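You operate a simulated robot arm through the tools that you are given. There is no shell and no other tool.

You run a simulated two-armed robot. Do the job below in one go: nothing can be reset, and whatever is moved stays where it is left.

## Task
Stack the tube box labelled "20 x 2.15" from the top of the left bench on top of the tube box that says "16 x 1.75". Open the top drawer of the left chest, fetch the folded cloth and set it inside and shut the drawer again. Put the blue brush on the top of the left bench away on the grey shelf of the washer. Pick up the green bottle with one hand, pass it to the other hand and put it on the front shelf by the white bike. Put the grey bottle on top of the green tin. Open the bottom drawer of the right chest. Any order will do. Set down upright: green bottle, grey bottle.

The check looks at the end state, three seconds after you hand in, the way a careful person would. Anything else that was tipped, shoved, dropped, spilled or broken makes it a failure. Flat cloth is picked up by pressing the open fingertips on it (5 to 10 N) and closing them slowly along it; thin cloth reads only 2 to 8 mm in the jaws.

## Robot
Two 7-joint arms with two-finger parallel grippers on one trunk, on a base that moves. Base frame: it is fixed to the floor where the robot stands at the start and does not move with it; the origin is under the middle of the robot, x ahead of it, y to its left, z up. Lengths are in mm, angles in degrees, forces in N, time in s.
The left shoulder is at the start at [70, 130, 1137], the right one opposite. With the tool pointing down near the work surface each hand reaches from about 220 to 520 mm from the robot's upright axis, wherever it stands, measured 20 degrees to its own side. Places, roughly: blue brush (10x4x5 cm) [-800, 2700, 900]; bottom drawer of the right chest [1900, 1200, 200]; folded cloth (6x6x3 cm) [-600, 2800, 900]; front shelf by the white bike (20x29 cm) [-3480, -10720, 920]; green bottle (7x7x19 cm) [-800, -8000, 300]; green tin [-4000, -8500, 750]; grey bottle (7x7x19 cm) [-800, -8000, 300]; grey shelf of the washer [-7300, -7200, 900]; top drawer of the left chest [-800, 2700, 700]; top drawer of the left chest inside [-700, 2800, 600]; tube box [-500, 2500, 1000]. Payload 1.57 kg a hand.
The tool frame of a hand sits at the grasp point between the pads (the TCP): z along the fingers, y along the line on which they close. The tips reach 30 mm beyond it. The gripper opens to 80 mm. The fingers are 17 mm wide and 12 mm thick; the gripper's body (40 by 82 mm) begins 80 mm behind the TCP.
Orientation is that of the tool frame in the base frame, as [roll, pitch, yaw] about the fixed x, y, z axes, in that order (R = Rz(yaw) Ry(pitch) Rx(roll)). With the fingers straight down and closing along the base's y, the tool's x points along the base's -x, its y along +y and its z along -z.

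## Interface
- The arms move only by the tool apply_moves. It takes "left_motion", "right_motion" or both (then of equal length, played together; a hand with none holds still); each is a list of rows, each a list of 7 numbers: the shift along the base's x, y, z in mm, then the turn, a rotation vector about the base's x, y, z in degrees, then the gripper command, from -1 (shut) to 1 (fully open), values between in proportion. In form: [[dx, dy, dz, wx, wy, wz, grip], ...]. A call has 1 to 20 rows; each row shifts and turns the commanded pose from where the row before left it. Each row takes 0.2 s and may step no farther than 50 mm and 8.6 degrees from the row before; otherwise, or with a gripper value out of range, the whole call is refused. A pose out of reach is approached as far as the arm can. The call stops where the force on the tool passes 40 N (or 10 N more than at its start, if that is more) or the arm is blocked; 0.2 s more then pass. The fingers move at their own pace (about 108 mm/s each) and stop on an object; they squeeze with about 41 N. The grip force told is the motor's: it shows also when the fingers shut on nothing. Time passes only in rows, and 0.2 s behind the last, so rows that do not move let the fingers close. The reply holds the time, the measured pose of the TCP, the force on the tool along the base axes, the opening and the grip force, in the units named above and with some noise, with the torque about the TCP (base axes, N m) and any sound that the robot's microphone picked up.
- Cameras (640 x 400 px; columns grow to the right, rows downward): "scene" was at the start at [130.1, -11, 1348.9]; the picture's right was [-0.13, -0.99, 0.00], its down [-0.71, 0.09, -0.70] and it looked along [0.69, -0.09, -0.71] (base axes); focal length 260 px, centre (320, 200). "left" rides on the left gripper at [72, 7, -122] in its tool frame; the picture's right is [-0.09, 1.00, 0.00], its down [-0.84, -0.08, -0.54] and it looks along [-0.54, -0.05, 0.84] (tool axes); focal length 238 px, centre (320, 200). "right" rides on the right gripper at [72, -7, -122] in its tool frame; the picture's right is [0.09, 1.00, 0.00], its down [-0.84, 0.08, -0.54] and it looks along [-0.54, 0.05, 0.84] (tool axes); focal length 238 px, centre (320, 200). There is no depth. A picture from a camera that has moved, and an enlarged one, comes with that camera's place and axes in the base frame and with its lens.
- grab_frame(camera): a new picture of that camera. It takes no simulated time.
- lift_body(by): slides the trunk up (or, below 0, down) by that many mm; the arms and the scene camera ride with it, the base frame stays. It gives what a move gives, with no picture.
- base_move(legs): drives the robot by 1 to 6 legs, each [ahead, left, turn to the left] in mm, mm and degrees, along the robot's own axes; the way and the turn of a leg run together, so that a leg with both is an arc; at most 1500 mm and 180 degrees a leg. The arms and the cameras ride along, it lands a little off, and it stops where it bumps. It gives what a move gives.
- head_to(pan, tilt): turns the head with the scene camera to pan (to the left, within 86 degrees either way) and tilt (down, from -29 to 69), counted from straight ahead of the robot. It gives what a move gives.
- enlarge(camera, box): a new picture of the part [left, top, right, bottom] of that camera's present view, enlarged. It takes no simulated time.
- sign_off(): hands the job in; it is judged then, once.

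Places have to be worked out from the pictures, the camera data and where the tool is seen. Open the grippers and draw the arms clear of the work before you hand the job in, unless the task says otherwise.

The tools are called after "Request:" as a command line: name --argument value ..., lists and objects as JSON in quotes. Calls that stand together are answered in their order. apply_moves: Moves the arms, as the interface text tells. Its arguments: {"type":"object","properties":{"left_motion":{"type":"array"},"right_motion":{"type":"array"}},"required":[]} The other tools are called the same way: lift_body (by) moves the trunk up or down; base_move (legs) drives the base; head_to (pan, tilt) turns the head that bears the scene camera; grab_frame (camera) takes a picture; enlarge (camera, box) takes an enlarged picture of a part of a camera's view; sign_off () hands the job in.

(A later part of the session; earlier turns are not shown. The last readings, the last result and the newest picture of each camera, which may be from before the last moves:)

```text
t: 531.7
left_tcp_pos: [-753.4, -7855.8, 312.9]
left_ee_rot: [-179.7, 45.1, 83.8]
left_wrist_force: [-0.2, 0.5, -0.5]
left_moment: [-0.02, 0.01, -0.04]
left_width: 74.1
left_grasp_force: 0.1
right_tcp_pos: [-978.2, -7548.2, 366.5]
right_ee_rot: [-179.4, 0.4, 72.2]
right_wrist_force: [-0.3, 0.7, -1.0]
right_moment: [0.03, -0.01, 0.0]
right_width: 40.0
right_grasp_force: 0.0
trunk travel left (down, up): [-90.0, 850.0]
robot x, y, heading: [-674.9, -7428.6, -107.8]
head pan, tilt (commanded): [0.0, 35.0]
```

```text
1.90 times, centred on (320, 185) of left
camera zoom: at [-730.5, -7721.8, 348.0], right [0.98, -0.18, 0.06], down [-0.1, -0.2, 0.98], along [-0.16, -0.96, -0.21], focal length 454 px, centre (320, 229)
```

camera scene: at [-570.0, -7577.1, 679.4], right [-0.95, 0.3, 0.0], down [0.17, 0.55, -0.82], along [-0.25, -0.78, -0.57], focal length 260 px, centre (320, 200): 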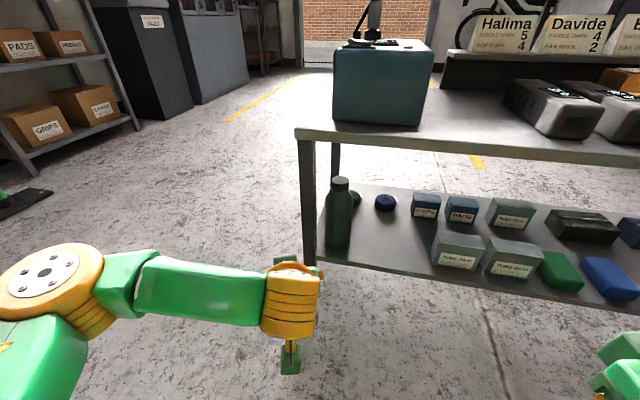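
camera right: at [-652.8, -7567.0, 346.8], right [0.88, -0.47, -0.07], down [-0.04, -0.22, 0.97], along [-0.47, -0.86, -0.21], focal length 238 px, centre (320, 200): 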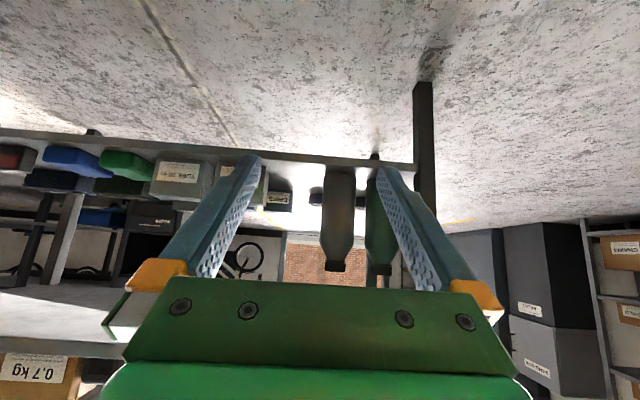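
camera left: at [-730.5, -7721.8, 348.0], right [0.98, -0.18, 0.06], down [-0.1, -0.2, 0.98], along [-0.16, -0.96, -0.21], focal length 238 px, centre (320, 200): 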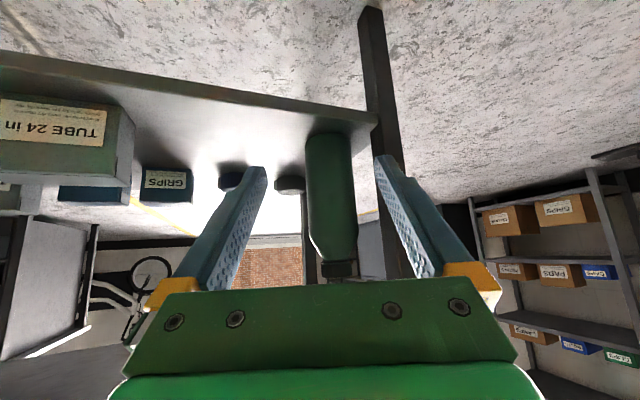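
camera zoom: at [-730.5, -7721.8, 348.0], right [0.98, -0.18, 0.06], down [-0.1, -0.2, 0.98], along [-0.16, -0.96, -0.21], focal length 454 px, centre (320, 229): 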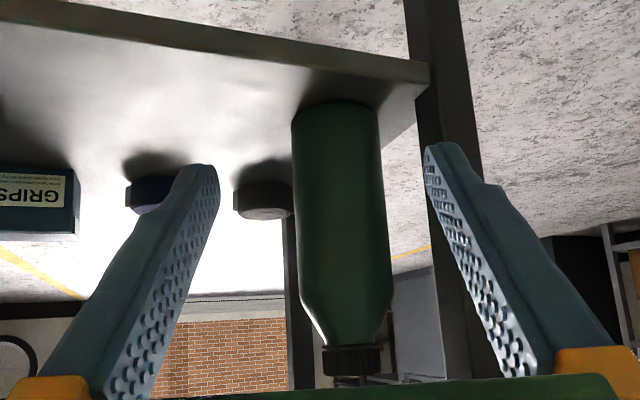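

Computed closely, the left finger cannot fit between this leg and the bottle wherever I come from. So I'll first nudge the green bottle about 28 mm straight back with the closed fingertips, low on its body and slowly. I close the fingers, lower them and drive to just in front of the bottle.

Request:
apply_moves --left_motion '[[0, 0, -10, 0, 0, 0, 0], [0, 0, -12, 0, 0, 0, -0.8], [0, 0, -12, 0, 0, 0, -1], [0, 0, -11, 0, 0, 0, -1], [0, 0, 0, 0, 0, 0, -1]]'

Request:
base_move --legs '[[30, 75, 0], [75, -20, 0]]'

Request:
grab_frame --camera "left"

Request:
grab_frame --camera "scene"

```text
t: 532.9
left_tcp_pos: [-754.6, -7856.7, 267.6]
left_ee_rot: [-179.7, 45.0, 83.9]
left_wrist_force: [-0.1, 0.1, 0.4]
left_moment: [-0.01, 0.0, -0.04]
left_width: 0.0
left_grasp_force: 20.9
right_tcp_pos: [-977.9, -7549.0, 366.3]
right_ee_rot: [-179.5, 0.4, 72.2]
right_wrist_force: [0.1, -0.7, -1.2]
right_moment: [0.0, -0.02, -0.01]
right_width: 40.0
right_grasp_force: 0.1
trunk travel left (down, up): [-90.0, 850.0]
robot x, y, heading: [-672.5, -7427.9, -107.7]
head pan, tilt (commanded): [0.0, 35.0]
```

```text
t: 534.6
left_tcp_pos: [-733.2, -7972.9, 267.2]
left_ee_rot: [-179.7, 44.9, 83.7]
left_wrist_force: [0.3, 0.3, -0.5]
left_moment: [-0.03, -0.01, -0.01]
left_width: 0.0
left_grasp_force: 21.3
right_tcp_pos: [-955.5, -7665.0, 366.4]
right_ee_rot: [-179.5, 0.4, 72.2]
right_wrist_force: [-0.1, 0.0, -0.3]
right_moment: [0.03, -0.01, -0.02]
right_width: 40.0
right_grasp_force: 0.0
trunk travel left (down, up): [-90.0, 850.0]
robot x, y, heading: [-654.5, -7548.7, -107.8]
head pan, tilt (commanded): [0.0, 35.0]
```

```text
taken
camera left: at [-710.4, -7838.0, 303.5], right [0.98, -0.18, 0.06], down [-0.1, -0.2, 0.98], along [-0.16, -0.96, -0.21], focal length 238 px, centre (320, 200)
```

left: 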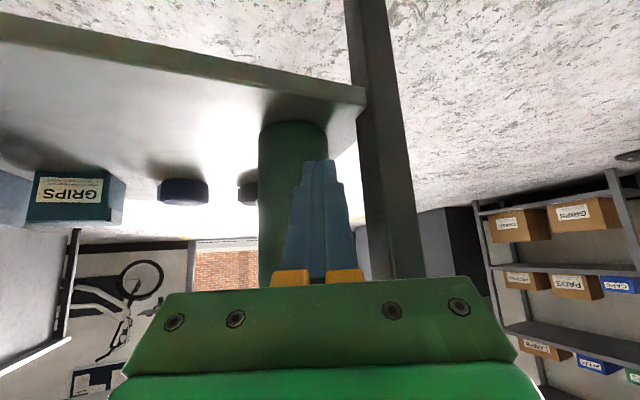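

```text
taken
camera scene: at [-697.1, -7678.3, 679.4], right [-0.95, 0.31, 0.0], down [0.18, 0.55, -0.82], along [-0.25, -0.78, -0.57], focal length 260 px, centre (320, 200)
```

scene: 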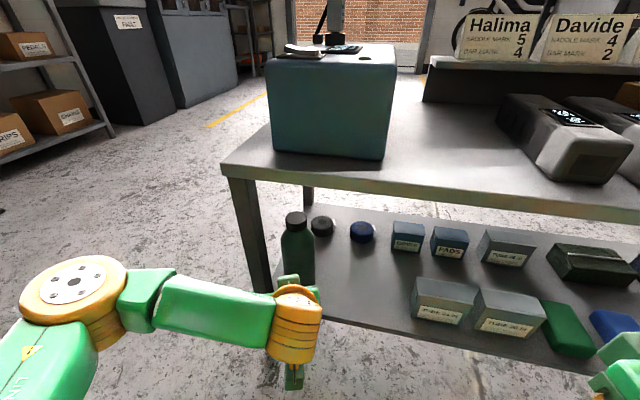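

The closed fingertips are about 38 mm in front of the bottle, nearly centred on it. I drive 22 mm closer and then push slowly with the arm, 4 mm per step.

Request:
base_move --legs '[[22.5, 0, 0]]'

Request:
apply_moves --left_motion '[[-2.1, -3.4, 0, 0, 0, 0, -1], [-2.1, -3.4, 0, 0, 0, 0, -1], [-2.1, -3.4, 0, 0, 0, 0, -1], [-2.1, -3.4, 0, 0, 0, 0, -1], [0, 0, 0, 0, 0, 0, -1]]'

Request:
grab_frame --camera "left"

```text
t: 535.4
left_tcp_pos: [-739.9, -7993.8, 267.1]
left_ee_rot: [-179.8, 45.0, 83.8]
left_wrist_force: [-0.1, -0.3, 1.0]
left_moment: [0.03, 0.03, -0.01]
left_width: 0.2
left_grasp_force: 21.1
right_tcp_pos: [-963.1, -7685.9, 365.6]
right_ee_rot: [-179.5, 0.4, 72.3]
right_wrist_force: [0.0, -0.8, 0.6]
right_moment: [0.03, -0.02, -0.02]
right_width: 39.9
right_grasp_force: 0.1
trunk travel left (down, up): [-90.0, 850.0]
robot x, y, heading: [-663.3, -7570.6, -107.8]
head pan, tilt (commanded): [0.0, 35.0]
```

```text
t: 536.6
left_tcp_pos: [-748.7, -8006.5, 267.9]
left_ee_rot: [-179.8, 45.1, 83.9]
left_wrist_force: [1.2, 1.5, 0.5]
left_moment: [-0.01, -0.04, 0.02]
left_width: 0.1
left_grasp_force: 21.3
right_tcp_pos: [-962.2, -7686.4, 365.6]
right_ee_rot: [-179.5, 0.4, 72.3]
right_wrist_force: [-0.1, -0.3, -0.5]
right_moment: [0.02, 0.04, -0.02]
right_width: 39.9
right_grasp_force: 0.0
trunk travel left (down, up): [-90.0, 850.0]
robot x, y, heading: [-661.5, -7570.7, -107.8]
head pan, tilt (commanded): [0.0, 35.0]
```

```text
taken
camera left: at [-725.7, -7873.7, 303.2], right [0.98, -0.18, 0.06], down [-0.1, -0.2, 0.98], along [-0.16, -0.96, -0.21], focal length 238 px, centre (320, 200)
```

left: 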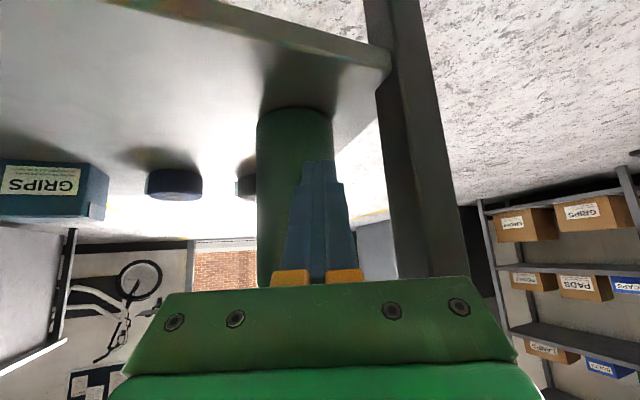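

The tips are just about touching. I push on another 16 mm in 4 mm steps and watch.

Request:
apply_moves --left_motion '[[-2.1, -3.4, 0, 0, 0, 0, -1], [-2.1, -3.4, 0, 0, 0, 0, -1], [-2.1, -3.4, 0, 0, 0, 0, -1], [-2.1, -3.4, 0, 0, 0, 0, -1], [0, 0, 0, 0, 0, 0, -1]]'

Request:
grab_frame --camera "left"

Request:
enlarge --camera "scene" --box '[210, 180, 410, 320]'

```text
t: 537.8
left_tcp_pos: [-756.0, -8022.5, 269.2]
left_ee_rot: [-179.7, 45.1, 83.9]
left_wrist_force: [1.7, 1.9, 2.2]
left_moment: [-0.01, 0.01, 0.0]
left_width: 0.0
left_grasp_force: 21.1
right_tcp_pos: [-962.5, -7686.9, 366.1]
right_ee_rot: [-179.4, 0.3, 72.2]
right_wrist_force: [0.0, 0.3, 0.1]
right_moment: [-0.01, -0.04, 0.0]
right_width: 40.0
right_grasp_force: 0.1
trunk travel left (down, up): [-90.0, 850.0]
robot x, y, heading: [-659.7, -7569.2, -108.1]
head pan, tilt (commanded): [0.0, 35.0]
```

```text
taken
camera left: at [-733.7, -7887.8, 303.8], right [0.98, -0.18, 0.06], down [-0.1, -0.2, 0.98], along [-0.16, -0.96, -0.21], focal length 238 px, centre (320, 200)
```

left: 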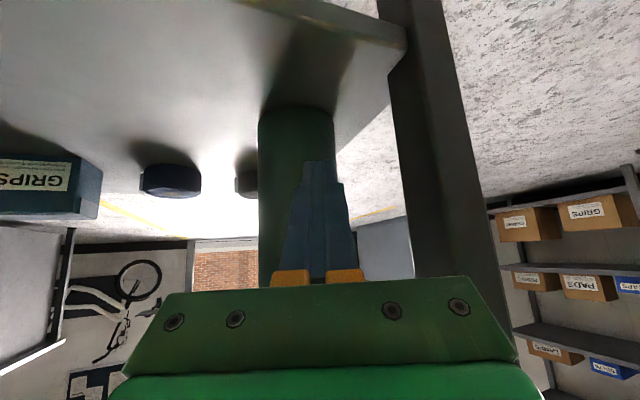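

```text
2.86 times, centred on (310, 250) of scene
camera zoom: at [-704.1, -7700.0, 679.5], right [-0.95, 0.31, 0.0], down [0.18, 0.55, -0.82], along [-0.25, -0.78, -0.57], focal length 742 px, centre (349, 57)
```

zoom: 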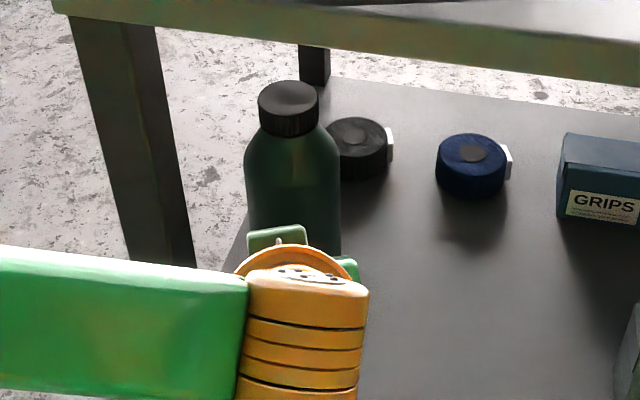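

The bottle slides back smoothly and stays upright. I push another 14 mm.

Request:
apply_moves --left_motion '[[-2.1, -3.4, 0, 0, 0, 0, -1], [-2.1, -3.4, 0, 0, 0, 0, -1], [-2.1, -3.4, 0, 0, 0, 0, -1], [-1.0, -1.7, 0, 0, 0, 0, -1], [0, 0, 0, 0, 0, 0, -1]]'

Request:
grab_frame --camera "left"

```text
t: 539.0
left_tcp_pos: [-763.3, -8032.0, 267.0]
left_ee_rot: [-179.7, 45.1, 83.8]
left_wrist_force: [-0.2, 1.4, 2.0]
left_moment: [0.01, 0.0, 0.0]
left_width: 0.1
left_grasp_force: 21.7
right_tcp_pos: [-961.8, -7686.3, 366.6]
right_ee_rot: [-179.5, 0.4, 72.2]
right_wrist_force: [-0.3, -0.9, 0.5]
right_moment: [-0.01, -0.01, -0.02]
right_width: 40.0
right_grasp_force: 0.2
trunk travel left (down, up): [-90.0, 850.0]
robot x, y, heading: [-664.4, -7570.5, -107.8]
head pan, tilt (commanded): [0.0, 35.0]
```

```text
taken
camera left: at [-741.0, -7898.4, 303.2], right [0.98, -0.18, 0.06], down [-0.1, -0.2, 0.98], along [-0.16, -0.96, -0.21], focal length 238 px, centre (320, 200)
```

left: 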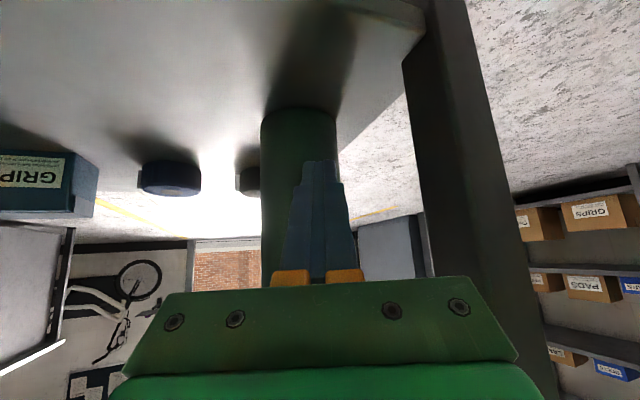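

The bottle has moved back about 29 mm, still upright, and is now well clear of the leg. I back off, reopen the fingers to 74 mm and raise the hand to grip height.

Request:
base_move --legs '[[-130, 31, 0]]'

Request:
apply_moves --left_motion '[[1, 10, 11, 0, 0, 0, 0], [1, 10, 11, 0, 0, 0, 0.5], [1, 10, 11, 0, 0, 0, 0.9], [1, 10, 11, 0, 0, 0, 0.9], [0, 0, 0, 0, 0, 0, 0.9]]'

Request:
grab_frame --camera "left"

Request:
grab_frame --camera "scene"

```text
t: 540.4
left_tcp_pos: [-692.8, -7916.5, 267.5]
left_ee_rot: [-179.6, 45.0, 83.9]
left_wrist_force: [0.6, -0.3, 0.5]
left_moment: [-0.02, 0.01, -0.04]
left_width: 0.0
left_grasp_force: 21.6
right_tcp_pos: [-893.7, -7571.6, 365.1]
right_ee_rot: [-179.6, 0.3, 72.4]
right_wrist_force: [0.9, 0.1, 0.2]
right_moment: [0.01, 0.04, 0.01]
right_width: 39.7
right_grasp_force: 0.0
trunk travel left (down, up): [-90.0, 850.0]
robot x, y, heading: [-591.9, -7449.2, -107.5]
head pan, tilt (commanded): [0.0, 35.0]
```

```text
t: 541.5
left_tcp_pos: [-687.9, -7874.9, 311.3]
left_ee_rot: [-179.7, 45.1, 84.1]
left_wrist_force: [0.4, -0.7, 0.0]
left_moment: [-0.02, 0.01, 0.0]
left_width: 76.1
left_grasp_force: 0.1
right_tcp_pos: [-892.9, -7571.2, 366.0]
right_ee_rot: [-179.5, 0.4, 72.4]
right_wrist_force: [-0.5, -0.2, -1.1]
right_moment: [0.04, 0.02, 0.03]
right_width: 40.0
right_grasp_force: 0.1
trunk travel left (down, up): [-90.0, 850.0]
robot x, y, heading: [-593.0, -7451.3, -107.6]
head pan, tilt (commanded): [0.0, 35.0]
```

```text
taken
camera left: at [-665.3, -7741.2, 347.2], right [0.98, -0.17, 0.06], down [-0.1, -0.2, 0.98], along [-0.16, -0.96, -0.21], focal length 238 px, centre (320, 200)
```

left: 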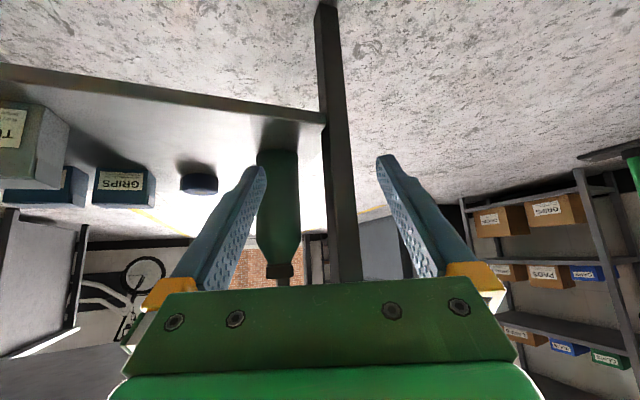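

```text
taken
camera scene: at [-634.7, -7583.7, 679.4], right [-0.95, 0.3, 0.0], down [0.17, 0.55, -0.82], along [-0.25, -0.78, -0.57], focal length 260 px, centre (320, 200)
```

scene: 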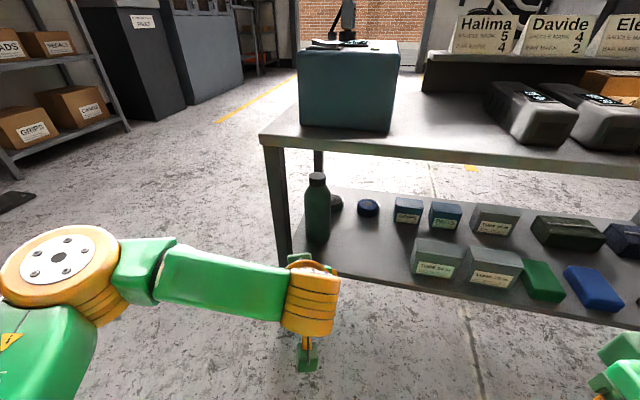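

The geometry agrees: the bottle is 214 mm along and 74 mm right of the hand axis. I shift right 76 mm and then advance 130 mm.

Request:
base_move --legs '[[15.5, -75, 0], [127, 26, 0]]'

Request:
grab_frame --camera "left"

Request:
enlarge --camera "left" --box '[220, 60, 440, 290]'

```text
t: 543.5
left_tcp_pos: [-778.3, -7997.7, 311.1]
left_ee_rot: [-179.6, 45.0, 84.0]
left_wrist_force: [-0.6, 0.2, -0.5]
left_moment: [0.01, 0.0, -0.04]
left_width: 76.1
left_grasp_force: 0.1
right_tcp_pos: [-983.5, -7692.2, 367.0]
right_ee_rot: [-179.5, 0.4, 72.3]
right_wrist_force: [0.0, 0.1, -0.5]
right_moment: [0.02, 0.03, -0.01]
right_width: 40.1
right_grasp_force: 0.1
trunk travel left (down, up): [-90.0, 850.0]
robot x, y, heading: [-686.7, -7574.1, -107.7]
head pan, tilt (commanded): [0.0, 35.0]
```

```text
taken
camera left: at [-755.1, -7862.9, 347.1], right [0.98, -0.17, 0.06], down [-0.1, -0.2, 0.98], along [-0.16, -0.96, -0.21], focal length 238 px, centre (320, 200)
```

left: 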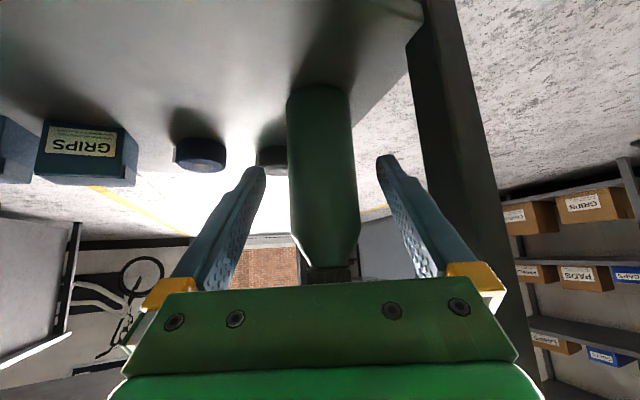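

```text
1.74 times, centred on (330, 175) of left
camera zoom: at [-755.1, -7862.9, 347.1], right [0.98, -0.17, 0.06], down [-0.1, -0.2, 0.98], along [-0.16, -0.96, -0.21], focal length 414 px, centre (303, 244)
```

zoom: 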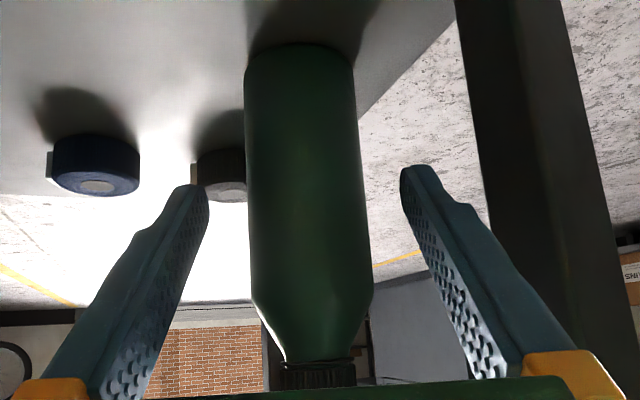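

The bottle is about 4 mm right of the axis, with the leg well clear. I correct and advance 50 mm.

Request:
base_move --legs '[[50, 5.5, 0]]'

Request:
grab_frame --camera "left"

Request:
grab_frame --camera "scene"

```text
t: 544.4
left_tcp_pos: [-788.1, -8046.3, 311.6]
left_ee_rot: [-179.7, 45.1, 83.9]
left_wrist_force: [0.6, -0.4, 0.3]
left_moment: [0.01, -0.03, -0.01]
left_width: 76.3
left_grasp_force: 0.1
right_tcp_pos: [-993.3, -7740.3, 367.2]
right_ee_rot: [-179.5, 0.4, 72.3]
right_wrist_force: [0.3, 0.8, 0.9]
right_moment: [0.0, 0.04, 0.0]
right_width: 39.9
right_grasp_force: 0.0
trunk travel left (down, up): [-90.0, 850.0]
robot x, y, heading: [-690.8, -7623.5, -107.6]
head pan, tilt (commanded): [0.0, 35.0]
```

```text
taken
camera left: at [-764.6, -7911.3, 347.1], right [0.98, -0.17, 0.06], down [-0.1, -0.2, 0.98], along [-0.16, -0.96, -0.21], focal length 238 px, centre (320, 200)
```

left: 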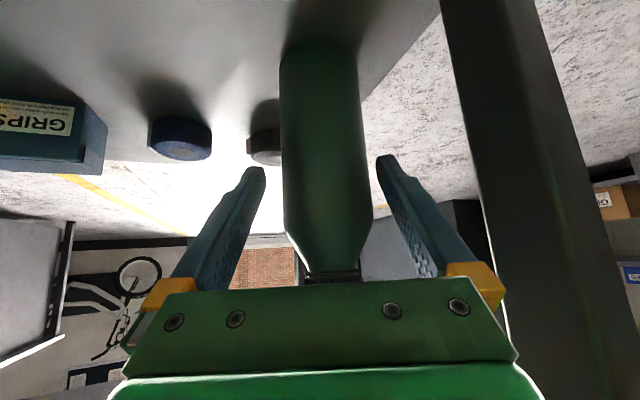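

```text
taken
camera scene: at [-734.1, -7753.7, 679.4], right [-0.95, 0.3, 0.0], down [0.17, 0.55, -0.82], along [-0.25, -0.78, -0.57], focal length 260 px, centre (320, 200)
```

scene: 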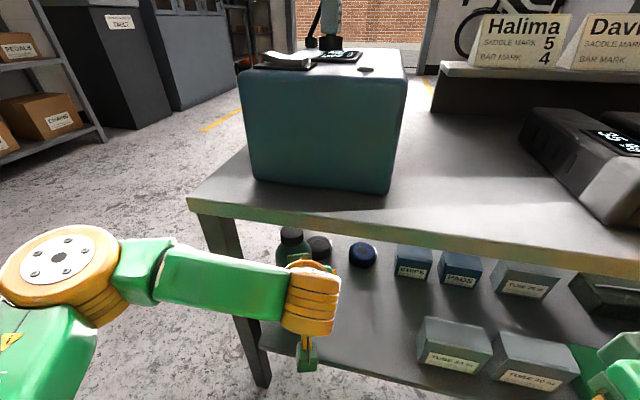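

Centred, but going the last 40 mm the wrist would come close to the upper shelf's front edge. I flatten the hand's pitch from 45 to 30 degrees, which puts the wrist further back and lower.

Request:
apply_moves --left_motion '[[0, 0, 0, -5, 0.52, 0, 0.9], [0, 0, 0, -5, 0.52, 0, 0.9], [0, 0, 0, -5, 0.52, 0, 0.9], [0, 0, 0, 0, 0, 0, 0.9]]'

Request:
grab_frame --camera "left"

Request:
grab_frame --camera "scene"

```text
t: 545.4
left_tcp_pos: [-787.3, -8045.8, 311.7]
left_ee_rot: [-179.7, 60.2, 83.9]
left_wrist_force: [0.0, 0.1, 0.0]
left_moment: [-0.01, 0.03, 0.04]
left_width: 76.4
left_grasp_force: 0.1
right_tcp_pos: [-992.8, -7742.5, 366.4]
right_ee_rot: [-179.5, 0.5, 72.4]
right_wrist_force: [0.0, -0.5, 0.4]
right_moment: [0.0, -0.01, 0.01]
right_width: 40.0
right_grasp_force: 0.1
trunk travel left (down, up): [-90.0, 850.0]
robot x, y, heading: [-694.2, -7621.2, -107.7]
head pan, tilt (commanded): [0.0, 35.0]
```

```text
taken
camera left: at [-764.3, -7907.0, 310.9], right [0.98, -0.15, 0.08], down [-0.07, 0.06, 1.0], along [-0.16, -0.99, 0.05], focal length 238 px, centre (320, 200)
```

left: 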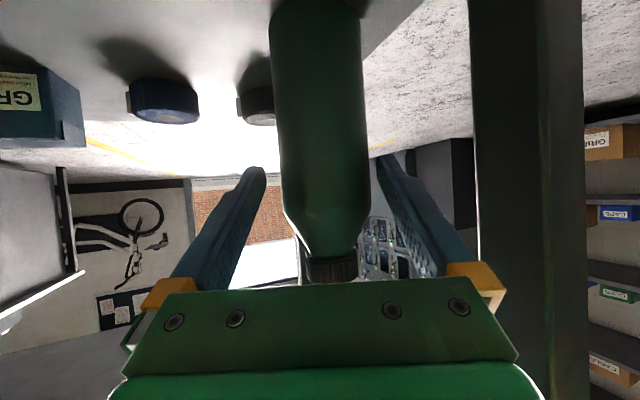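

```text
taken
camera scene: at [-734.1, -7753.7, 679.4], right [-0.95, 0.3, 0.0], down [0.17, 0.55, -0.82], along [-0.25, -0.78, -0.57], focal length 260 px, centre (320, 200)
```

scene: 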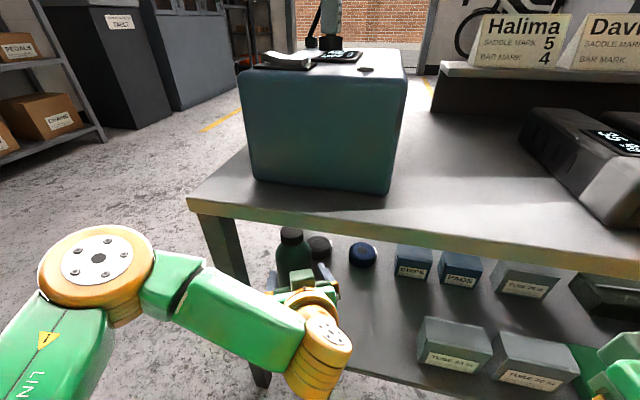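

The wrist is now lower and further back, and the bottle is centred, some 35 mm ahead of the TCP. I reach the last 24 mm with the arm itself in small steps.

Request:
apply_moves --left_motion '[[-0.64, -5.97, 0, 0, 0, 0, 0.9], [-0.64, -5.97, 0, 0, 0, 0, 0.9], [-0.64, -5.97, 0, 0, 0, 0, 0.9], [-0.64, -5.97, 0, 0, 0, 0, 0.9], [0, 0, 0, 0, 0, 0, 0.9]]'

Request:
grab_frame --camera "left"

Request:
grab_frame --camera "scene"

```text
t: 546.6
left_tcp_pos: [-789.8, -8069.8, 311.4]
left_ee_rot: [-179.6, 60.1, 84.0]
left_wrist_force: [0.4, 0.4, -0.1]
left_moment: [0.02, 0.01, 0.03]
left_width: 75.9
left_grasp_force: 0.1
right_tcp_pos: [-993.7, -7742.2, 365.8]
right_ee_rot: [-179.5, 0.4, 72.4]
right_wrist_force: [-0.2, 0.3, 0.0]
right_moment: [0.02, -0.01, -0.01]
right_width: 40.0
right_grasp_force: 0.1
trunk travel left (down, up): [-90.0, 850.0]
robot x, y, heading: [-691.8, -7621.0, -107.8]
head pan, tilt (commanded): [0.0, 35.0]
```

```text
taken
camera left: at [-766.5, -7930.6, 310.9], right [0.98, -0.15, 0.08], down [-0.07, 0.06, 1.0], along [-0.16, -0.99, 0.05], focal length 238 px, centre (320, 200)
```

left: 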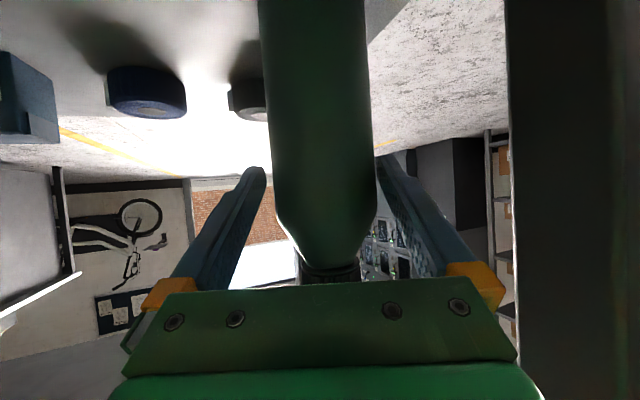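

```text
taken
camera scene: at [-734.1, -7753.7, 679.4], right [-0.95, 0.3, 0.0], down [0.17, 0.55, -0.82], along [-0.25, -0.78, -0.57], focal length 260 px, centre (320, 200)
```

scene: 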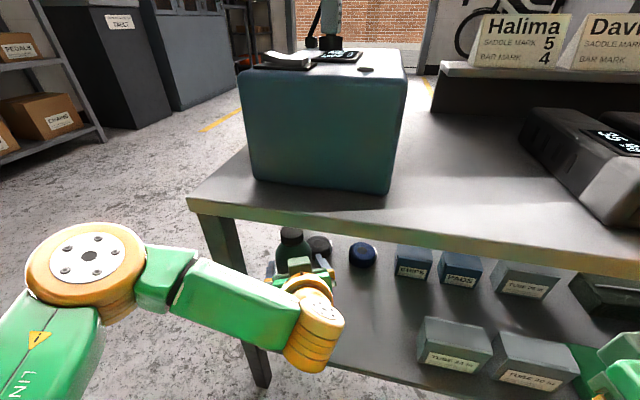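

The bottle now fills the jaw, centred. I close gently.

Request:
apply_moves --left_motion '[[0, 0, 0, 0, 0, 0, 0.82], [0, 0, 0, 0, 0, 0, 0.74], [0, 0, 0, 0, 0, 0, 0.68], [0, 0, 0, 0, 0, 0, 0.5], [0, 0, 0, 0, 0, 0, 0.5]]'

Request:
grab_frame --camera "left"

```text
t: 547.8
left_tcp_pos: [-789.0, -8071.0, 311.9]
left_ee_rot: [-179.6, 60.1, 84.0]
left_wrist_force: [1.2, -1.2, 1.8]
left_moment: [-0.12, -0.05, 0.08]
left_width: 66.6
left_grasp_force: 41.3
right_tcp_pos: [-992.7, -7741.0, 366.4]
right_ee_rot: [-179.4, 0.4, 72.3]
right_wrist_force: [0.2, 0.9, 0.9]
right_moment: [-0.02, -0.01, 0.0]
right_width: 40.2
right_grasp_force: 0.1
trunk travel left (down, up): [-90.0, 850.0]
robot x, y, heading: [-688.2, -7623.3, -107.7]
head pan, tilt (commanded): [0.0, 35.0]
```

```text
taken
camera left: at [-766.4, -7930.6, 311.0], right [0.98, -0.15, 0.08], down [-0.07, 0.06, 1.0], along [-0.16, -0.99, 0.05], focal length 238 px, centre (320, 200)
```

left: 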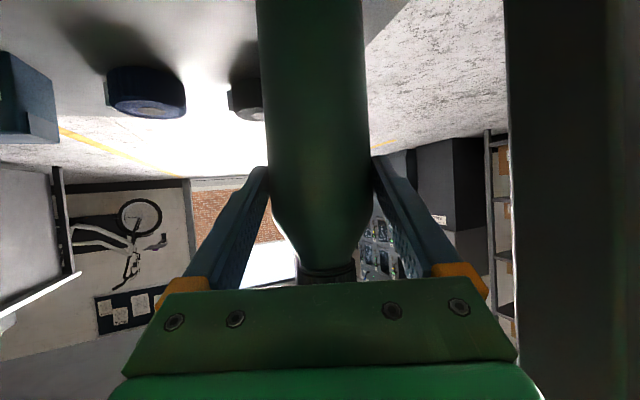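

Held at 66.6 mm. I lift 15 mm and check the load.

Request:
apply_moves --left_motion '[[0, 0, 5, 0, 0, 0, 0.5], [0, 0, 5, 0, 0, 0, 0.5], [0, 0, 5, 0, 0, 0, 0.5], [0, 0, 0, 0, 0, 0, 0.5]]'

Request:
grab_frame --camera "left"

```text
t: 548.8
left_tcp_pos: [-789.1, -8070.5, 326.0]
left_ee_rot: [-179.7, 60.0, 83.9]
left_wrist_force: [0.1, -0.1, -6.0]
left_moment: [0.08, -0.02, 0.03]
left_width: 66.6
left_grasp_force: 41.0
right_tcp_pos: [-993.7, -7741.7, 365.3]
right_ee_rot: [-179.4, 0.2, 72.4]
right_wrist_force: [0.4, 0.8, -0.2]
right_moment: [-0.01, 0.01, 0.0]
right_width: 39.9
right_grasp_force: 0.0
trunk travel left (down, up): [-90.0, 850.0]
robot x, y, heading: [-692.4, -7621.9, -107.6]
head pan, tilt (commanded): [0.0, 35.0]
```

```text
taken
camera left: at [-766.6, -7930.9, 325.0], right [0.98, -0.15, 0.08], down [-0.07, 0.06, 1.0], along [-0.16, -0.99, 0.05], focal length 238 px, centre (320, 200)
```

left: 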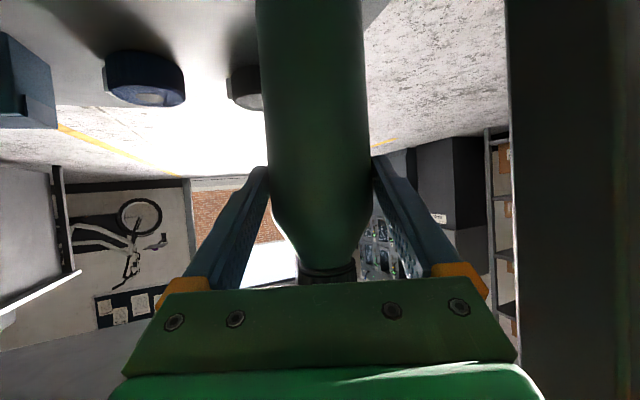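

The bottle hangs freely (6 N). I back straight out along the hand's own line.

Request:
base_move --legs '[[-49, -10, 0], [-127, -26, 0], [-150, 0, 0]]'

Request:
grab_frame --camera "scene"

Request:
grab_frame --camera "left"

```text
t: 551.6
left_tcp_pos: [-723.0, -7743.2, 325.7]
left_ee_rot: [-179.8, 60.1, 84.1]
left_wrist_force: [0.1, 0.2, -5.2]
left_moment: [0.11, -0.02, 0.02]
left_width: 66.6
left_grasp_force: 41.2
right_tcp_pos: [-926.4, -7414.8, 366.9]
right_ee_rot: [-179.4, 0.4, 72.5]
right_wrist_force: [-0.3, -0.1, 0.7]
right_moment: [0.0, 0.0, 0.01]
right_width: 40.2
right_grasp_force: 0.1
trunk travel left (down, up): [-90.0, 850.0]
robot x, y, heading: [-627.1, -7294.1, -107.6]
head pan, tilt (commanded): [0.0, 35.0]
```

```text
taken
camera scene: at [-668.2, -7427.2, 679.2], right [-0.95, 0.3, 0.0], down [0.17, 0.55, -0.82], along [-0.25, -0.78, -0.57], focal length 260 px, centre (320, 200)
```

scene: 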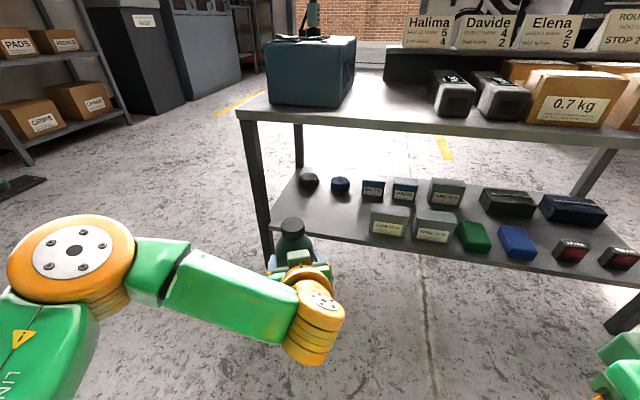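

```text
taken
camera left: at [-699.9, -7603.8, 325.0], right [0.99, -0.15, 0.08], down [-0.07, 0.06, 1.0], along [-0.16, -0.99, 0.05], focal length 238 px, centre (320, 200)
```

left: 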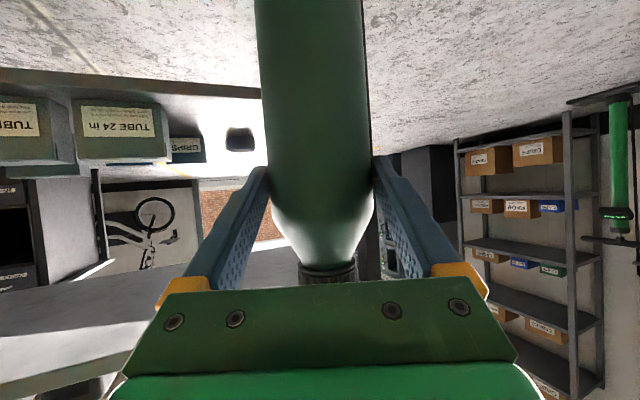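

The green bottle is out and the rest of the shelf is undisturbed. I raise the trunk by 600 and draw the bottle nearer to me for the hand-over, keeping it upright.

Request:
lift_body --by 400

Request:
lift_body --by 230

Request:
apply_moves --left_motion '[[2.5, 10, -8, 0, 0, 0, 0.5], [2.5, 10, -8, 0, 0, 0, 0.5], [2.5, 10, -8, 0, 0, 0, 0.5], [2.5, 10, -8, 0, 0, 0, 0.5], [0, 0, 0, 0, 0, 0, 0.5]]'

Request:
grab_frame --camera "scene"

```text
t: 555.4
left_tcp_pos: [-723.3, -7742.5, 726.1]
left_ee_rot: [-179.8, 60.1, 84.1]
left_wrist_force: [0.2, 0.0, -5.2]
left_moment: [0.09, -0.02, 0.02]
left_width: 66.5
left_grasp_force: 41.2
right_tcp_pos: [-926.5, -7415.2, 765.8]
right_ee_rot: [-179.5, 0.3, 72.5]
right_wrist_force: [-0.2, 0.2, 0.2]
right_moment: [-0.01, 0.01, -0.02]
right_width: 40.0
right_grasp_force: 0.0
trunk travel left (down, up): [-490.0, 450.0]
robot x, y, heading: [-624.1, -7294.4, -107.6]
head pan, tilt (commanded): [0.0, 35.0]
```

```text
t: 557.9
left_tcp_pos: [-722.4, -7743.6, 955.4]
left_ee_rot: [-179.8, 60.0, 84.1]
left_wrist_force: [-0.4, 0.2, -5.6]
left_moment: [0.14, -0.01, 0.02]
left_width: 66.7
left_grasp_force: 40.7
right_tcp_pos: [-927.4, -7415.9, 996.6]
right_ee_rot: [-179.5, 0.3, 72.5]
right_wrist_force: [0.0, 0.2, 0.3]
right_moment: [0.0, -0.02, -0.01]
right_width: 40.0
right_grasp_force: 0.0
trunk travel left (down, up): [-720.0, 220.0]
robot x, y, heading: [-626.4, -7295.2, -107.3]
head pan, tilt (commanded): [0.0, 35.0]
```

```text
t: 559.0
left_tcp_pos: [-711.4, -7703.1, 923.5]
left_ee_rot: [-179.8, 60.1, 84.1]
left_wrist_force: [0.5, 0.7, -6.5]
left_moment: [0.16, -0.02, -0.02]
left_width: 66.7
left_grasp_force: 41.1
right_tcp_pos: [-926.4, -7415.9, 996.9]
right_ee_rot: [-179.5, 0.3, 72.6]
right_wrist_force: [0.1, -0.9, -0.1]
right_moment: [-0.01, -0.02, -0.02]
right_width: 40.0
right_grasp_force: 0.0
trunk travel left (down, up): [-720.0, 220.0]
robot x, y, heading: [-624.7, -7294.0, -107.4]
head pan, tilt (commanded): [0.0, 35.0]
```

```text
taken
camera scene: at [-668.4, -7428.1, 1309.2], right [-0.95, 0.3, 0.0], down [0.17, 0.55, -0.82], along [-0.25, -0.78, -0.57], focal length 260 px, centre (320, 200)
```

scene: 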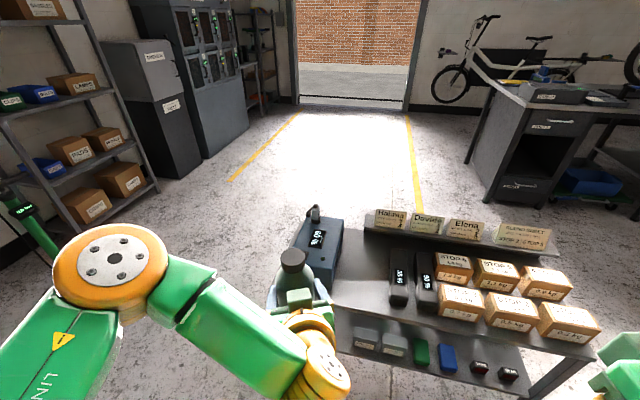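

The left arm follows well. I draw the bottle another 35 mm closer, 20 mm toward my centre and 30 mm lower.

Request:
apply_moves --left_motion '[[-2.0, 11, -10, 0, 0, 0, 0.5], [-2.0, 11, -10, 0, 0, 0, 0.5], [-2.0, 11, -10, 0, 0, 0, 0.5], [-2.0, 11, -10, 0, 0, 0, 0.5], [0, 0, 0, 0, 0, 0, 0.5]]'

Request:
grab_frame --camera "scene"

```text
t: 560.2
left_tcp_pos: [-719.9, -7657.2, 883.9]
left_ee_rot: [-179.7, 60.1, 84.1]
left_wrist_force: [0.5, -0.2, -6.3]
left_moment: [0.13, 0.02, -0.01]
left_width: 66.6
left_grasp_force: 40.6
right_tcp_pos: [-926.9, -7415.5, 995.7]
right_ee_rot: [-179.4, 0.3, 72.6]
right_wrist_force: [0.4, 0.7, -0.4]
right_moment: [0.02, 0.01, -0.05]
right_width: 40.3
right_grasp_force: 0.1
trunk travel left (down, up): [-720.0, 220.0]
robot x, y, heading: [-623.7, -7294.9, -107.3]
head pan, tilt (commanded): [0.0, 35.0]
```

```text
taken
camera scene: at [-668.3, -7427.9, 1309.2], right [-0.95, 0.3, 0.0], down [0.17, 0.55, -0.82], along [-0.25, -0.78, -0.57], focal length 260 px, centre (320, 200)
```

scene: 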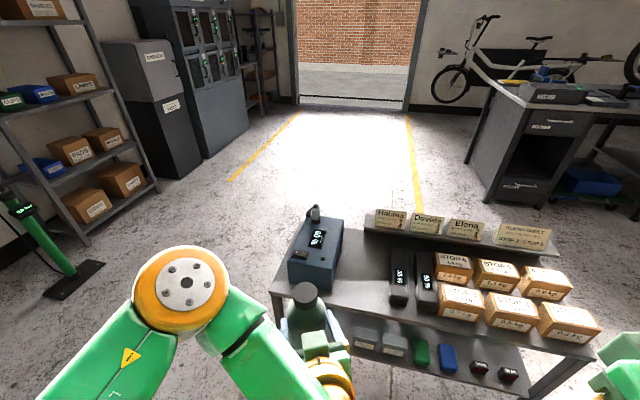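

The bottle is now 375 mm ahead of me, close to the centre line. I enlarge to locate its cap precisely.

Request:
enlarge --camera "scene" --box '[250, 260, 370, 380]'

Request:
grab_frame --camera "left"

Request:
grab_frame --camera "right"

```text
3.33 times, centred on (310, 320) of scene
camera zoom: at [-668.3, -7427.9, 1309.2], right [-0.95, 0.3, 0.0], down [0.17, 0.55, -0.82], along [-0.25, -0.78, -0.57], focal length 866 px, centre (353, -200)
```

zoom: 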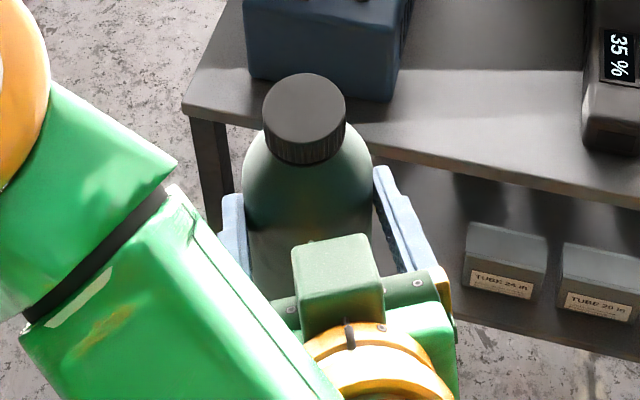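

```text
taken
camera left: at [-697.5, -7519.4, 883.5], right [0.99, -0.15, 0.08], down [-0.07, 0.06, 1.0], along [-0.15, -0.99, 0.05], focal length 238 px, centre (320, 200)
```

left: 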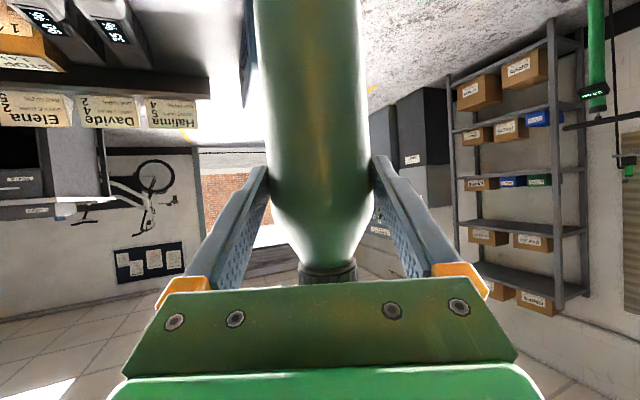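

```text
taken
camera right: at [-911.6, -7345.4, 1117.9], right [0.98, -0.21, -0.01], down [-0.17, -0.82, 0.55], along [-0.12, -0.53, -0.84], focal length 238 px, centre (320, 200)
```

right: 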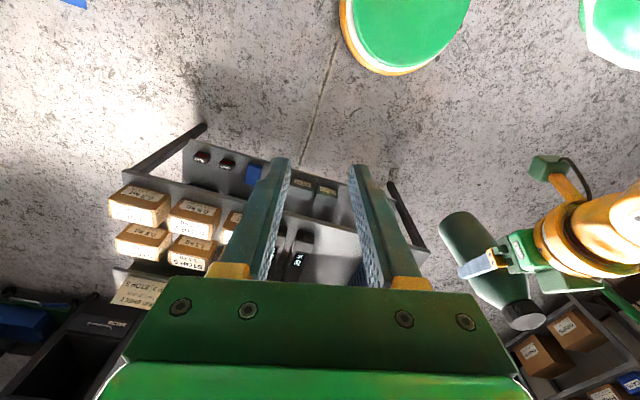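

Two views put the cap top near (-721,-7678,948). I enlarge the right camera's view of the bottle to refine this.

Request:
enlarge --camera "right" --box '[420, 190, 580, 350]'

```text
2.50 times, centred on (500, 270) of right
camera zoom: at [-911.6, -7345.4, 1117.9], right [0.98, -0.21, -0.01], down [-0.17, -0.82, 0.55], along [-0.12, -0.53, -0.84], focal length 596 px, centre (-130, 25)
```

zoom: 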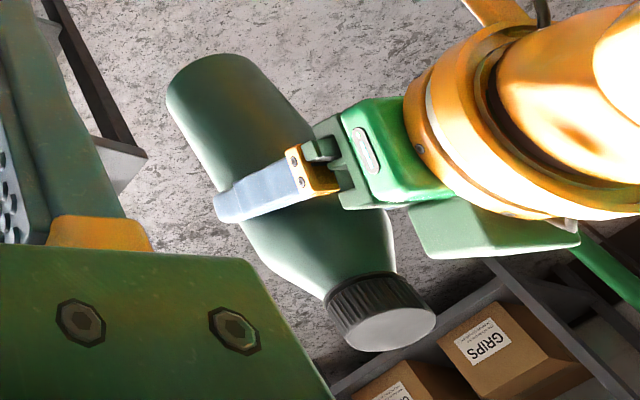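

The cap top is at (-721,-7679,950), the bottle upright. I move the right hand, pointing down and open, over the cap, with its tips about 25 mm above it.

Request:
apply_moves --right_motion '[[0, 0, 10, 0, 0, 0, 0.6], [22.8, -29.3, 0, 0, 0, 0, 0.6], [22.8, -29.3, 0, 0, 0, 0, 0.6], [22.8, -29.3, 0, 0, 0, 0, 0.6], [22.8, -29.3, 0, 0, 0, 0, 0.6], [22.8, -29.3, 0, 0, 0, 0, 0.6], [22.8, -29.3, 0, 0, 0, 0, 0.6], [22.8, -29.3, 0, 0, 0, 0, 0.6], [0, 0, 0, 0, 0, 0, 0.6]]'

Request:
grab_frame --camera "scene"

Request:
grab_frame --camera "right"

```text
t: 562.2
left_tcp_pos: [-719.9, -7658.8, 885.6]
left_ee_rot: [-179.8, 60.1, 84.0]
left_wrist_force: [-0.2, -0.3, -5.4]
left_moment: [0.14, -0.04, 0.02]
left_width: 66.7
left_grasp_force: 40.7
right_tcp_pos: [-764.5, -7620.5, 1004.4]
right_ee_rot: [-179.7, 0.3, 72.6]
right_wrist_force: [0.0, -0.1, -0.5]
right_moment: [0.04, 0.01, -0.02]
right_width: 64.0
right_grasp_force: 0.1
trunk travel left (down, up): [-720.0, 220.0]
robot x, y, heading: [-626.2, -7295.0, -107.4]
head pan, tilt (commanded): [0.0, 35.0]
```

```text
taken
camera scene: at [-669.1, -7427.4, 1309.3], right [-0.95, 0.3, 0.0], down [0.17, 0.55, -0.82], along [-0.24, -0.78, -0.57], focal length 260 px, centre (320, 200)
```

scene: 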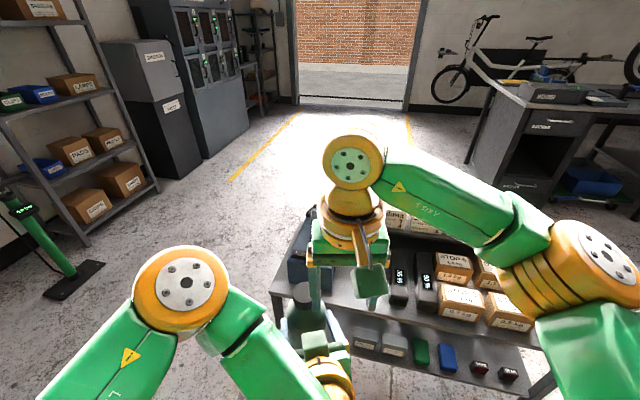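

```text
taken
camera right: at [-748.7, -7550.7, 1125.6], right [0.98, -0.21, -0.01], down [-0.17, -0.82, 0.55], along [-0.12, -0.53, -0.84], focal length 238 px, centre (320, 200)
```

right: 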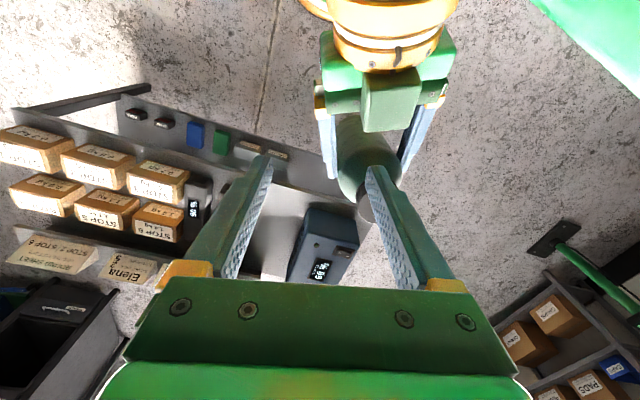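

The cap is ahead-left of the right fingers. I move the remaining (43,-60) at this height.

Request:
apply_moves --right_motion '[[14.4, -20, 0, 0, 0, 0, 0.6], [14.4, -20, 0, 0, 0, 0, 0.6], [14.3, -20, 0, 0, 0, 0, 0.6], [0, 0, 0, 0, 0, 0, 0.6]]'

Request:
grab_frame --camera "right"

Request:
enlarge --camera "scene" --box '[230, 180, 400, 400]'

```text
t: 563.2
left_tcp_pos: [-720.0, -7658.1, 884.0]
left_ee_rot: [-179.8, 60.0, 84.1]
left_wrist_force: [0.1, -0.1, -7.1]
left_moment: [0.08, -0.01, 0.0]
left_width: 66.5
left_grasp_force: 41.3
right_tcp_pos: [-720.2, -7682.3, 1003.9]
right_ee_rot: [-179.4, 0.4, 72.7]
right_wrist_force: [-0.1, -0.6, -1.7]
right_moment: [-0.04, -0.01, -0.03]
right_width: 64.2
right_grasp_force: 0.0
trunk travel left (down, up): [-720.0, 220.0]
robot x, y, heading: [-625.9, -7295.9, -107.3]
head pan, tilt (commanded): [0.0, 35.0]
```

```text
taken
camera right: at [-705.2, -7611.3, 1126.4], right [0.98, -0.21, -0.01], down [-0.17, -0.82, 0.55], along [-0.12, -0.53, -0.84], focal length 238 px, centre (320, 200)
```

right: 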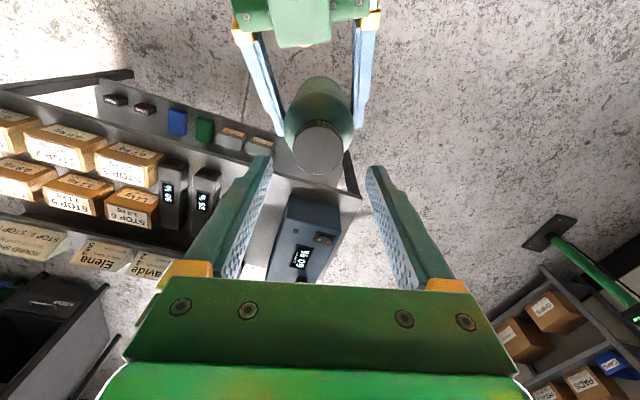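

```text
1.82 times, centred on (315, 290) of scene
camera zoom: at [-668.8, -7427.7, 1309.2], right [-0.95, 0.3, 0.0], down [0.17, 0.55, -0.82], along [-0.25, -0.78, -0.57], focal length 472 px, centre (329, 36)
```

zoom: 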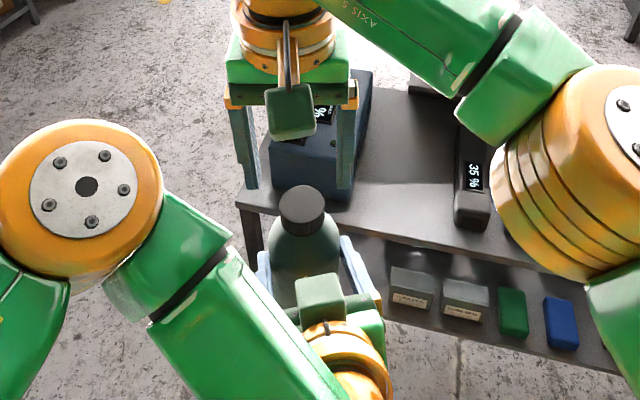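

The cap is almost centred between the right fingers (6 mm too far forward). I correct by (-1.6,+6.2) and come down so the tips reach the cap's lower rim.

Request:
apply_moves --right_motion '[[-1.6, 6.2, 0, 0, 0, 0, 0.6], [0, 0, -12, 0, 0, 0, 0.6], [0, 0, -12, 0, 0, 0, 0.6], [0, 0, -10, 0, 0, 0, 0.6], [0, 0, -8, 0, 0, 0, 0.6], [0, 0, 0, 0, 0, 0, 0.6]]'

Request:
grab_frame --camera "right"

Request:
enlarge --camera "scene" --box '[230, 220, 400, 400]'

```text
t: 564.6
left_tcp_pos: [-720.7, -7657.8, 883.7]
left_ee_rot: [-179.8, 60.1, 84.1]
left_wrist_force: [0.1, 0.0, -6.3]
left_moment: [0.1, -0.03, 0.02]
left_width: 66.6
left_grasp_force: 40.7
right_tcp_pos: [-724.1, -7676.2, 962.2]
right_ee_rot: [-179.5, 0.3, 72.6]
right_wrist_force: [-0.1, 0.3, -0.4]
right_moment: [-0.01, -0.02, 0.03]
right_width: 64.3
right_grasp_force: 0.1
trunk travel left (down, up): [-720.0, 220.0]
robot x, y, heading: [-629.8, -7291.6, -107.5]
head pan, tilt (commanded): [0.0, 35.0]
```

```text
taken
camera right: at [-709.3, -7605.0, 1085.4], right [0.98, -0.21, -0.01], down [-0.17, -0.82, 0.55], along [-0.12, -0.53, -0.84], focal length 238 px, centre (320, 200)
```

right: 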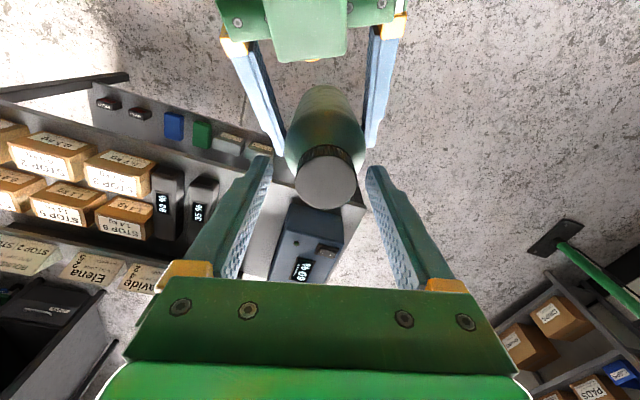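

```text
2.22 times, centred on (315, 310) of scene
camera zoom: at [-668.3, -7427.9, 1309.2], right [-0.95, 0.3, 0.0], down [0.17, 0.55, -0.82], along [-0.25, -0.78, -0.57], focal length 577 px, centre (331, -44)
```

zoom: 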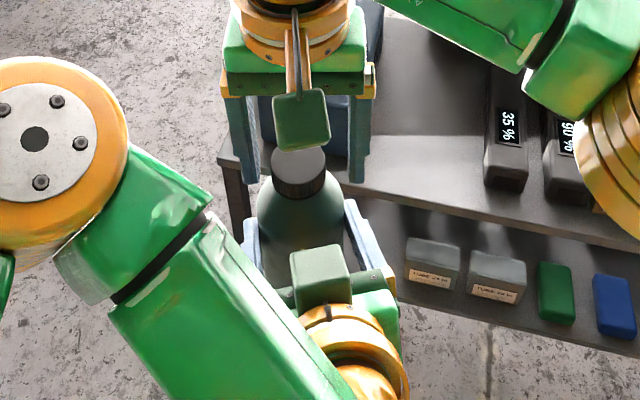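

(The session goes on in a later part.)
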